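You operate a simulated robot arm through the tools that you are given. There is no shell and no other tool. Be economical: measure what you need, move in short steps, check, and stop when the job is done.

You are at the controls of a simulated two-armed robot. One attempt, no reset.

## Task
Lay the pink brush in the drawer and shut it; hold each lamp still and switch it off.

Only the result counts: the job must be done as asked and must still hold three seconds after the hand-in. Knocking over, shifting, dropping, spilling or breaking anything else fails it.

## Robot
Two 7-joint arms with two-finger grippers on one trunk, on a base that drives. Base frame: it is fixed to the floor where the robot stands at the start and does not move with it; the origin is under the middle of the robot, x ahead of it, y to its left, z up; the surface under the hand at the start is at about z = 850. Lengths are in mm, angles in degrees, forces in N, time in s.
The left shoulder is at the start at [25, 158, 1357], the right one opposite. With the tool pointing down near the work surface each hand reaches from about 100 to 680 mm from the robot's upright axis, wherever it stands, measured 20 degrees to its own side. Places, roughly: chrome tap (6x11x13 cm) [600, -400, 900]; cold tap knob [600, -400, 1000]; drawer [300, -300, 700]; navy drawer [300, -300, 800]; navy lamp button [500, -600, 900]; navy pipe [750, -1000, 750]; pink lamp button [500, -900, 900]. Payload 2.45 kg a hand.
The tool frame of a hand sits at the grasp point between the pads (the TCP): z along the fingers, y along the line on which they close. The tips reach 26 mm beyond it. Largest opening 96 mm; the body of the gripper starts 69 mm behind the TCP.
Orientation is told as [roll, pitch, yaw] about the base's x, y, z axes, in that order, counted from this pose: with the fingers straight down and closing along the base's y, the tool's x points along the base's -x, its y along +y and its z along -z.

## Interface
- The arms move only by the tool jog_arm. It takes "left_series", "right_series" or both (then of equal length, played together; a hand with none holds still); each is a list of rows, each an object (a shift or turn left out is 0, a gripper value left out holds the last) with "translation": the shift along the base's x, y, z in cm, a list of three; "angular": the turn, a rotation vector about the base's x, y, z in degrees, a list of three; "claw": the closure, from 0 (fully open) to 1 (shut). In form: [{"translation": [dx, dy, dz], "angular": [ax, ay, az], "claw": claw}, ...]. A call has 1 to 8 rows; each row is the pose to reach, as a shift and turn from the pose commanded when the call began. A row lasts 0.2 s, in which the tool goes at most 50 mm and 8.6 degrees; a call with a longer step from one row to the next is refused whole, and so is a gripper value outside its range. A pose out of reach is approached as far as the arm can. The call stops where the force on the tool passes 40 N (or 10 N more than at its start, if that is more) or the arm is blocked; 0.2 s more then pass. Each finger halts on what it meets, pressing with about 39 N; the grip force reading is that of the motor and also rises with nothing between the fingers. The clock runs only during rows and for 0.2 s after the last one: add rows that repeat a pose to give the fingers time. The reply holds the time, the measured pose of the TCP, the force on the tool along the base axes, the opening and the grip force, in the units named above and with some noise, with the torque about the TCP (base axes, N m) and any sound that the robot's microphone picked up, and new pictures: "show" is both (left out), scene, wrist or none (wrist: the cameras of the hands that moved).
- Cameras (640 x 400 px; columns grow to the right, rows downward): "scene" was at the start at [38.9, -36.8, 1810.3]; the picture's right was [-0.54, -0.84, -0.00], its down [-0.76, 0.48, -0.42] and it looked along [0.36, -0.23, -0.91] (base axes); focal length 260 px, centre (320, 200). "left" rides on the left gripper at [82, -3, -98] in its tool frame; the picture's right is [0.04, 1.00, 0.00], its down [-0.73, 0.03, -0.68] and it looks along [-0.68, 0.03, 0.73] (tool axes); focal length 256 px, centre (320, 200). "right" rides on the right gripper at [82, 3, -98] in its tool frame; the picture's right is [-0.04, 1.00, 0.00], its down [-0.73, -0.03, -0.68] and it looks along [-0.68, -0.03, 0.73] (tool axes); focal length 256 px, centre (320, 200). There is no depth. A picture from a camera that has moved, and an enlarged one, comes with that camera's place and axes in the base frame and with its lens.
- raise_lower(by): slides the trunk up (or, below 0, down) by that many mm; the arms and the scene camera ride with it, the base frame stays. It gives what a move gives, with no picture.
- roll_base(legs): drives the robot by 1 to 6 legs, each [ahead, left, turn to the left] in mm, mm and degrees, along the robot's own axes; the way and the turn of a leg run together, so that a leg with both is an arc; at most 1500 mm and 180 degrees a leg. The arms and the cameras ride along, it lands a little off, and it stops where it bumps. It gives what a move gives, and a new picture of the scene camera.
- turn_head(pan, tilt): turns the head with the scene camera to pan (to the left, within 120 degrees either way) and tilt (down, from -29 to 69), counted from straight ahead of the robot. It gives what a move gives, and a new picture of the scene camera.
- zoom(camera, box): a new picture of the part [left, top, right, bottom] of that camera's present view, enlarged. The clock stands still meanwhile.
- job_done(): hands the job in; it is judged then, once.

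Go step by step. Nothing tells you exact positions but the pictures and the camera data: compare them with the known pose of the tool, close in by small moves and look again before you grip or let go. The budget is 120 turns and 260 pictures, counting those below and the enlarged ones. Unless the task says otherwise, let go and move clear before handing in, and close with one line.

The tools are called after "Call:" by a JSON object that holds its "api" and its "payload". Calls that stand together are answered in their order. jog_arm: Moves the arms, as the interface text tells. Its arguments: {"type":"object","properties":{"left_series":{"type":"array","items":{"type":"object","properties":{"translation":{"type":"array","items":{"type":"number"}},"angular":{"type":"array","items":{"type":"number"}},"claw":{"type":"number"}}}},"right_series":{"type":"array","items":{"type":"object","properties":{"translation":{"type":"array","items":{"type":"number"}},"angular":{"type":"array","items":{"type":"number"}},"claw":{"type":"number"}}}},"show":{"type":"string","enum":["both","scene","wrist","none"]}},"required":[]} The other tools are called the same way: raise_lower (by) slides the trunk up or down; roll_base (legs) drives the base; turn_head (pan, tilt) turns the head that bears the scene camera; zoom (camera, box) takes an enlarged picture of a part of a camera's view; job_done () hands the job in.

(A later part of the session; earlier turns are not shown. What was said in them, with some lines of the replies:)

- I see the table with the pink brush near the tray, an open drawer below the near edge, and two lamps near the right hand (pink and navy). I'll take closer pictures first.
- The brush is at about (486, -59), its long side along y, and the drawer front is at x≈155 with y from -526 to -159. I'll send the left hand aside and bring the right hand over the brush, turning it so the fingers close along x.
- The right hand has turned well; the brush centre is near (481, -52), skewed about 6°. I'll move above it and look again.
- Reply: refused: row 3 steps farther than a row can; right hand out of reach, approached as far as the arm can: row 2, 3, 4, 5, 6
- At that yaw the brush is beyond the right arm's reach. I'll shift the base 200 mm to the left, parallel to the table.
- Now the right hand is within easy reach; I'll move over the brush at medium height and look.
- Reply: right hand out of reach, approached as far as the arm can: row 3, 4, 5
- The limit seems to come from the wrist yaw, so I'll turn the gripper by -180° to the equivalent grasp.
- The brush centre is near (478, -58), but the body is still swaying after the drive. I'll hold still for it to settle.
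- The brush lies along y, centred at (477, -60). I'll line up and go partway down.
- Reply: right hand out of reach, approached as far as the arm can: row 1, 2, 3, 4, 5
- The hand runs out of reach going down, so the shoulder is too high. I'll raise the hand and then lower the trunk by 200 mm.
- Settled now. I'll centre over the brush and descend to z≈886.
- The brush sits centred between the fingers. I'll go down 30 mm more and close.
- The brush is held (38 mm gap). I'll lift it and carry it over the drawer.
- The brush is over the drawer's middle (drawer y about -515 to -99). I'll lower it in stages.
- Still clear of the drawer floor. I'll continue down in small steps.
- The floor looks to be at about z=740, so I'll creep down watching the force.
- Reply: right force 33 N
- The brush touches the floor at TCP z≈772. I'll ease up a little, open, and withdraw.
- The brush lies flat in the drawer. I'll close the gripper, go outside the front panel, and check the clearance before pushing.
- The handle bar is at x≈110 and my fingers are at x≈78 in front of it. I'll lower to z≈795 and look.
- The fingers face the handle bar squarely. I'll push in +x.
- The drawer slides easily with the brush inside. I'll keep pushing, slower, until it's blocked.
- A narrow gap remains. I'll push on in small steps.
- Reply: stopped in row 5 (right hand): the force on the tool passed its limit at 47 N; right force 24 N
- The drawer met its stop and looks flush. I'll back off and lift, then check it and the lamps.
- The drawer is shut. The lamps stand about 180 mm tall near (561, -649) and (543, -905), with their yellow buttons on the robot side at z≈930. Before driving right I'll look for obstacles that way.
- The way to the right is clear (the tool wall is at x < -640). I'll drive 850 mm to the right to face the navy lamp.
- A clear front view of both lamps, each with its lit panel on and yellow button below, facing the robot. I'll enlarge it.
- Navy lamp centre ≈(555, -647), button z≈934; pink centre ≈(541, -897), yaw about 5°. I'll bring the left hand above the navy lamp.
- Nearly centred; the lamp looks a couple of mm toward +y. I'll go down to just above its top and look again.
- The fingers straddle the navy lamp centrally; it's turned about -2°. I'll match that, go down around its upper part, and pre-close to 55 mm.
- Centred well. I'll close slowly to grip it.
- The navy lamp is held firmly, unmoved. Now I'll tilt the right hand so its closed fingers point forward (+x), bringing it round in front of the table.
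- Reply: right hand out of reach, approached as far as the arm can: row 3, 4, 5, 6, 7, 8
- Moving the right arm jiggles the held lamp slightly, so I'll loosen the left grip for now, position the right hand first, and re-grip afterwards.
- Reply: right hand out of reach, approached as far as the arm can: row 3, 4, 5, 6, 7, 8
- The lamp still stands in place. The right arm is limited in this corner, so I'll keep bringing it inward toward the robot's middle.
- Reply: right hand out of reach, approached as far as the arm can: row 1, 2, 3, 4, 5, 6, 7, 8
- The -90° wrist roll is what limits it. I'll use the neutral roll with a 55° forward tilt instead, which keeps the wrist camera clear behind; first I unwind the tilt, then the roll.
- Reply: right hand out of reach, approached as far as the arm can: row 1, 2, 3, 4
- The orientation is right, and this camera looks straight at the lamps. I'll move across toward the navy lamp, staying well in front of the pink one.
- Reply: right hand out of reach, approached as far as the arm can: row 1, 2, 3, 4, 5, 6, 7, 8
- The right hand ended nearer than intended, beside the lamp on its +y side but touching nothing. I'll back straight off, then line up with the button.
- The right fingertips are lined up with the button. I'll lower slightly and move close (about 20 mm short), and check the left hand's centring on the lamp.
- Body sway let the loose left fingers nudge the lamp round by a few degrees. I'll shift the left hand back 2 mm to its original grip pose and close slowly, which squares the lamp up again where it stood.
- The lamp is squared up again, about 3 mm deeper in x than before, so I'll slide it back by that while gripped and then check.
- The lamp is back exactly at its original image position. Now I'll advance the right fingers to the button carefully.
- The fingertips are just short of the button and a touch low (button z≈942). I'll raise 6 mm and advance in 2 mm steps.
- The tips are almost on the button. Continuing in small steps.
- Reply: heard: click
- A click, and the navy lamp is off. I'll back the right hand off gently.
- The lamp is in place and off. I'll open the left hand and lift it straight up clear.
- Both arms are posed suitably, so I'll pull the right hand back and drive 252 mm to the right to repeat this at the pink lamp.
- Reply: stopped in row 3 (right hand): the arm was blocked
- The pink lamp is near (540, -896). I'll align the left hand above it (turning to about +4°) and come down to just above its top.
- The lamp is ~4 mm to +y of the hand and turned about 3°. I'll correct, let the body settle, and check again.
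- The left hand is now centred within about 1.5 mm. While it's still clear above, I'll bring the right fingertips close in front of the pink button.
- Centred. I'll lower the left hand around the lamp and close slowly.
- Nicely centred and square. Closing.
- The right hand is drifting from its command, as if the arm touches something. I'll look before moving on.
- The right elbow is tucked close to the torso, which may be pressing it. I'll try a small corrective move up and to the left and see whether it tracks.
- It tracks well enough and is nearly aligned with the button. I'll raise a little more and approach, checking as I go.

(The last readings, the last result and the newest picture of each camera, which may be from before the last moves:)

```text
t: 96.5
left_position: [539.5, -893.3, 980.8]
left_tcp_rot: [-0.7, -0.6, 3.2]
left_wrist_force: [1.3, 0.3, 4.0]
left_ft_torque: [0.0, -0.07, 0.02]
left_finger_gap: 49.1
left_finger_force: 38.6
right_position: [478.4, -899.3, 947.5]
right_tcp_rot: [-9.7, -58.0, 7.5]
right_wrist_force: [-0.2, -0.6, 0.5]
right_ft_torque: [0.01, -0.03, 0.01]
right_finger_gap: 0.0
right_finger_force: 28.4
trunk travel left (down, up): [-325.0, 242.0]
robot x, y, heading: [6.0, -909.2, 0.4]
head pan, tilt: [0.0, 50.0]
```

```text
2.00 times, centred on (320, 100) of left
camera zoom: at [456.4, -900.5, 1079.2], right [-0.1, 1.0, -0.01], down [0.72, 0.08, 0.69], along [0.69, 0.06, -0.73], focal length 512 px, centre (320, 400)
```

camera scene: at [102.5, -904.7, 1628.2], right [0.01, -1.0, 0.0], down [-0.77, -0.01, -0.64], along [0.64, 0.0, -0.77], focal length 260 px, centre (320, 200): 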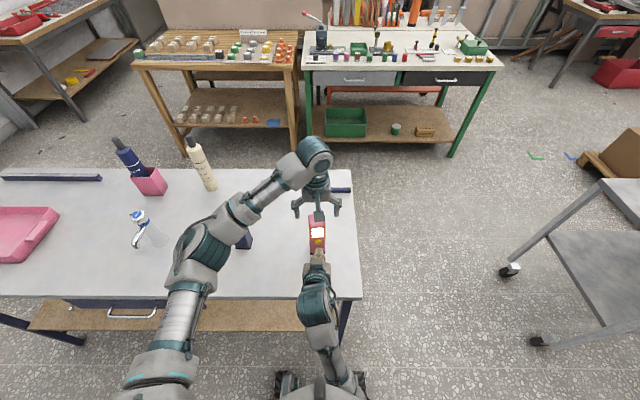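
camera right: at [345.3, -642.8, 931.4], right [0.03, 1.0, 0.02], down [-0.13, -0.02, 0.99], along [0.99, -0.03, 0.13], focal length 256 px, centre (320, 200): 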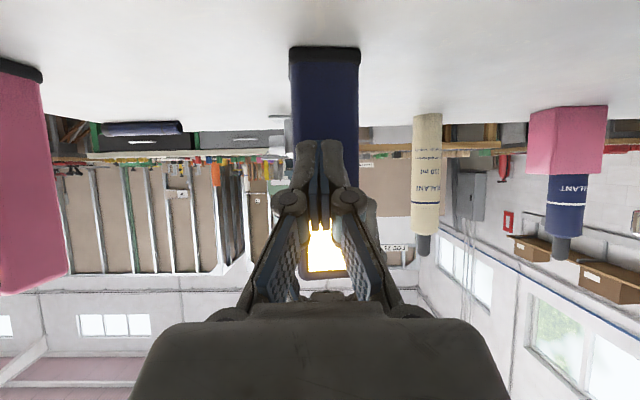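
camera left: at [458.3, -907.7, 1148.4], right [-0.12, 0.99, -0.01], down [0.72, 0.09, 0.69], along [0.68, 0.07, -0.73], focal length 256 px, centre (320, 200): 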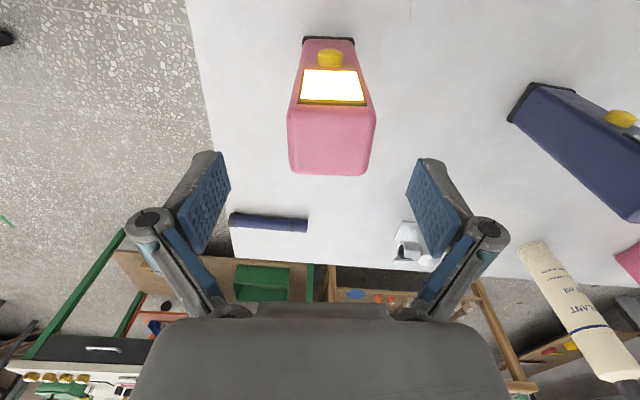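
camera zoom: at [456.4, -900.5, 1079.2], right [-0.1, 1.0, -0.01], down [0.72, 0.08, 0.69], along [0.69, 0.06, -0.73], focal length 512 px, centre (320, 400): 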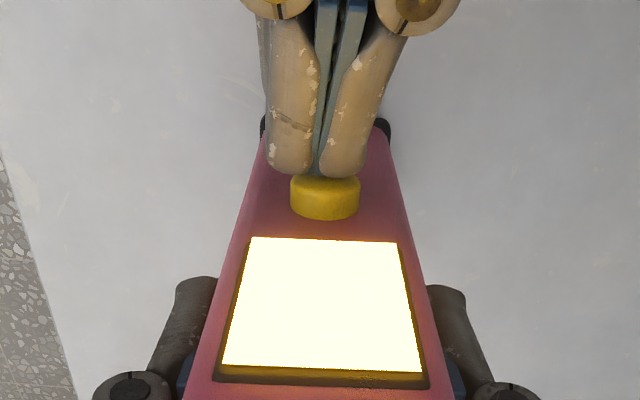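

The tips are right at the button. Pressing in 2 mm steps.

Call:
{"api": "jog_arm", "payload": {"right_series": [{"translation": [0.2, 0.15, 0]}, {"translation": [0.4, 0.15, 0]}, {"translation": [0.6, 0.15, 0]}], "show": "none"}}

Call:
{"api": "zoom", "payload": {"camera": "left", "box": [200, 0, 440, 200]}}

```text
t: 97.3
left_position: [540.2, -893.6, 981.2]
left_tcp_rot: [-0.8, -0.8, 3.2]
left_wrist_force: [5.3, -1.9, 3.9]
left_ft_torque: [0.03, 0.09, 0.07]
left_finger_gap: 49.7
left_finger_force: 38.7
right_position: [483.6, -897.0, 944.9]
right_tcp_rot: [-9.8, -57.9, 7.5]
right_wrist_force: [-7.8, 1.6, -0.4]
right_ft_torque: [-0.02, 0.07, 0.07]
right_finger_gap: 5.9
right_finger_force: 28.4
trunk travel left (down, up): [-325.0, 242.0]
robot x, y, heading: [3.7, -906.6, 0.2]
head pan, tilt: [0.0, 50.0]
heard: click
```

```text
2.00 times, centred on (320, 100) of left
camera zoom: at [456.4, -900.5, 1079.2], right [-0.1, 1.0, -0.01], down [0.72, 0.08, 0.69], along [0.69, 0.06, -0.73], focal length 512 px, centre (320, 400)
```

zoom: 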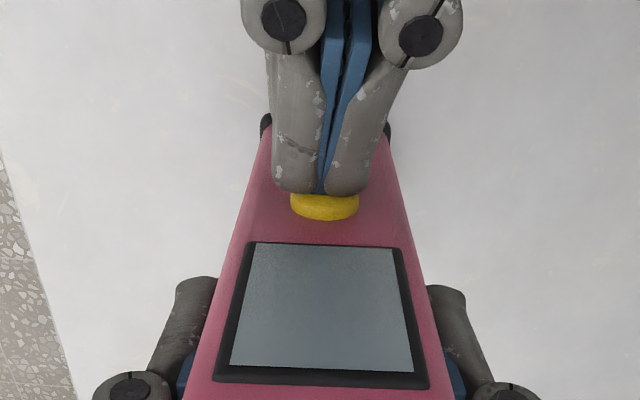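

A click, and the pink lamp is off. Backing the right hand off gently.

Call:
{"api": "jog_arm", "payload": {"right_series": [{"translation": [-0.5, 0, 0]}, {"translation": [-1, 0, 0]}, {"translation": [-1.6, 0, 0]}, {"translation": [-2.3, 0, 0]}, {"translation": [-3, 0, 0]}, {"translation": [-3, 0, 0]}, {"translation": [-3, 0, 0]}], "show": "none"}}

Call:
{"api": "zoom", "payload": {"camera": "left", "box": [200, 0, 440, 200]}}

```text
t: 98.9
left_position: [539.9, -893.0, 980.2]
left_tcp_rot: [-0.6, -0.7, 3.2]
left_wrist_force: [0.5, -0.3, 4.7]
left_ft_torque: [0.03, -0.07, -0.02]
left_finger_gap: 49.2
left_finger_force: 38.5
right_position: [458.4, -896.8, 954.4]
right_tcp_rot: [-9.7, -59.1, 7.4]
right_wrist_force: [-0.9, -0.4, -0.5]
right_ft_torque: [0.0, -0.04, 0.0]
right_finger_gap: 0.2
right_finger_force: 28.6
trunk travel left (down, up): [-325.0, 242.0]
robot x, y, heading: [2.5, -906.3, 0.4]
head pan, tilt: [0.0, 50.0]
```

```text
2.00 times, centred on (320, 100) of left
camera zoom: at [456.4, -900.6, 1079.2], right [-0.1, 1.0, -0.01], down [0.72, 0.08, 0.69], along [0.69, 0.06, -0.73], focal length 512 px, centre (320, 400)
```

zoom: 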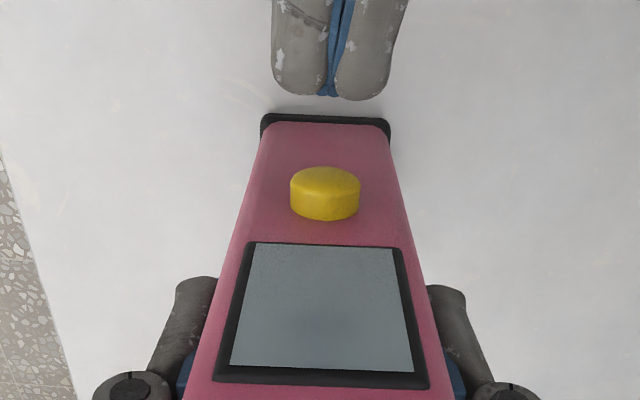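

Off and unmoved. I'll release the pink lamp and lift the left hand clear.

Call:
{"api": "jog_arm", "payload": {"left_series": [{"claw": 0.46}, {"claw": 0.3}, {"claw": 0}, {"claw": 0}, {"translation": [0, 0, 3]}, {"translation": [0, 0, 7]}, {"translation": [0, 0, 11]}, {"translation": [0, 0, 15]}], "show": "scene"}}

Call:
{"api": "zoom", "payload": {"camera": "scene", "box": [180, 160, 380, 300]}}

```text
t: 100.7
left_position: [538.3, -895.1, 1130.1]
left_tcp_rot: [-0.8, -0.7, 3.1]
left_wrist_force: [0.0, 1.1, 0.5]
left_ft_torque: [0.03, -0.01, -0.01]
left_finger_gap: 96.0
left_finger_force: 0.0
right_position: [456.4, -896.1, 950.8]
right_tcp_rot: [-9.7, -58.8, 7.6]
right_wrist_force: [-0.7, -0.2, -0.7]
right_ft_torque: [-0.03, 0.0, -0.02]
right_finger_gap: 0.0
right_finger_force: 27.7
trunk travel left (down, up): [-325.0, 242.0]
robot x, y, heading: [2.1, -904.3, 0.6]
head pan, tilt: [0.0, 50.0]
camera scene: at [100.9, -905.1, 1628.4], right [0.01, -1.0, 0.0], down [-0.77, -0.01, -0.64], along [0.64, 0.0, -0.77], focal length 260 px, centre (320, 200)
```

scene: 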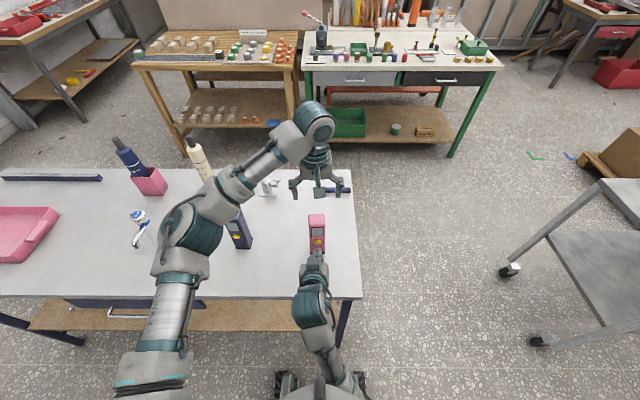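

```text
2.86 times, centred on (280, 230) of scene
camera zoom: at [100.9, -905.1, 1628.4], right [0.01, -1.0, 0.0], down [-0.77, -0.01, -0.64], along [0.64, 0.0, -0.77], focal length 742 px, centre (434, 114)
```

zoom: 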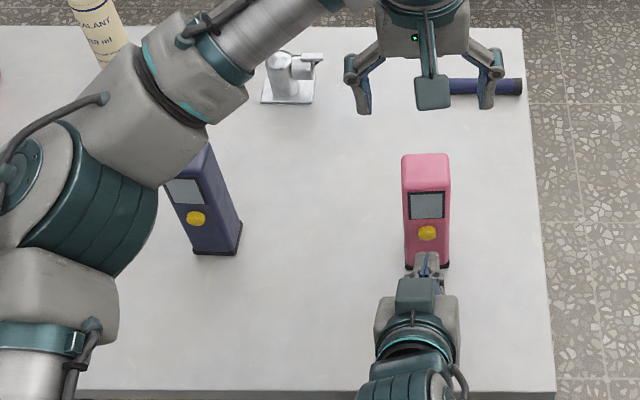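

Both lamps are off and standing. I'll back the base off a little so both hands are clear, then check the drawer and table once more.

Call:
{"api": "roll_base", "payload": {"legs": [[-130, 0, 0]]}}

Call:
{"api": "turn_head", "payload": {"pan": 35, "tilt": 45}}

```text
t: 102.0
left_position: [411.0, -895.2, 1129.4]
left_tcp_rot: [-0.7, -0.7, 3.1]
left_wrist_force: [-0.7, -0.6, 0.5]
left_ft_torque: [-0.02, -0.01, 0.02]
left_finger_gap: 96.0
left_finger_force: 0.0
right_position: [326.9, -895.8, 951.3]
right_tcp_rot: [-9.8, -58.8, 7.5]
right_wrist_force: [0.3, -0.2, 0.7]
right_ft_torque: [-0.01, 0.04, 0.0]
right_finger_gap: 0.0
right_finger_force: 28.5
trunk travel left (down, up): [-325.0, 242.0]
robot x, y, heading: [-124.7, -907.5, 0.1]
head pan, tilt: [0.0, 50.0]
camera scene: at [-25.8, -905.8, 1628.0], right [0.01, -1.0, 0.0], down [-0.77, -0.01, -0.64], along [0.64, 0.0, -0.77], focal length 260 px, centre (320, 200)
```

scene: 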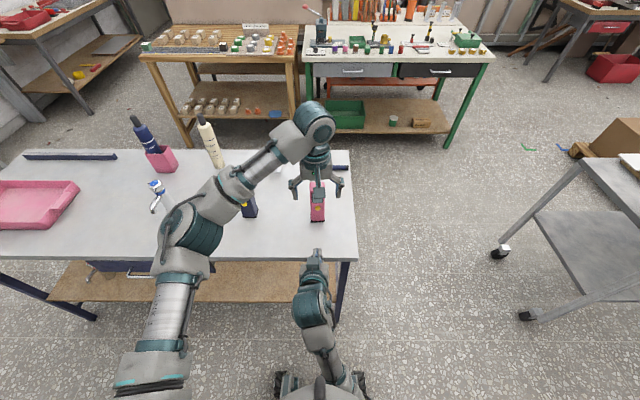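

```text
t: 103.0
left_position: [407.3, -894.5, 1132.7]
left_tcp_rot: [-0.7, -0.8, 3.2]
left_wrist_force: [-0.1, 0.2, 0.0]
left_ft_torque: [0.03, 0.0, 0.01]
left_finger_gap: 95.9
left_finger_force: 0.0
right_position: [323.5, -896.5, 951.6]
right_tcp_rot: [-10.1, -59.0, 7.8]
right_wrist_force: [0.7, -0.2, 0.1]
right_ft_torque: [0.0, -0.01, 0.01]
right_finger_gap: 0.0
right_finger_force: 28.1
trunk travel left (down, up): [-325.0, 242.0]
robot x, y, heading: [-128.8, -906.3, 0.1]
head pan, tilt: [35.0, 45.0]
camera scene: at [-37.4, -858.9, 1635.1], right [0.58, -0.82, 0.0], down [-0.58, -0.41, -0.7], along [0.57, 0.41, -0.71], focal length 260 px, centre (320, 200)
```

scene: 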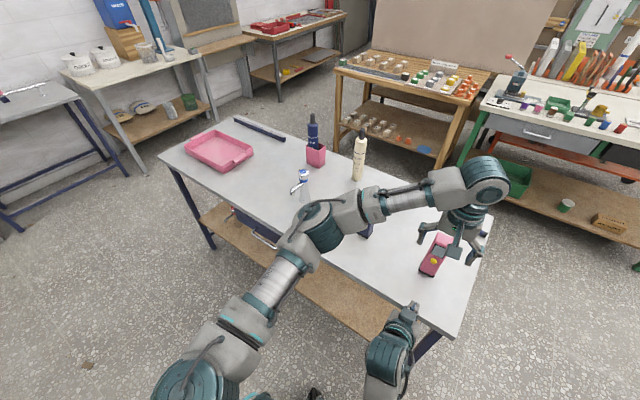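

Everything stands in place; one enlarged look at the drawer.

Call:
{"api": "zoom", "payload": {"camera": "scene", "box": [170, 160, 330, 280]}}

```text
3.33 times, centred on (250, 220) of scene
camera zoom: at [-37.4, -858.9, 1635.1], right [0.58, -0.82, 0.0], down [-0.58, -0.41, -0.7], along [0.57, 0.41, -0.71], focal length 866 px, centre (553, 133)
```

zoom: 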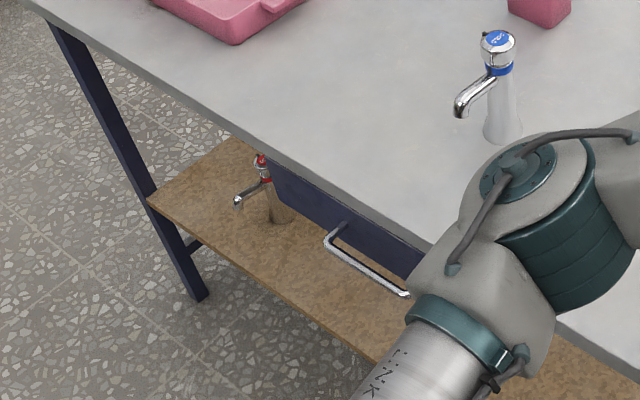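

The drawer is flush under the table edge, both lamps are off, and the hands are clear, so I'm handing in.

Call:
{"api": "job_done", "payload": {}}

```text
The job is handed in.
```

The pink brush is in the shut drawer. Each lamp was held in the left gripper while its button was pressed, and both are now off. Before the navy lamp's press, the left hand nudged it a few degrees and about 3 mm, and I squared it back to its original place.
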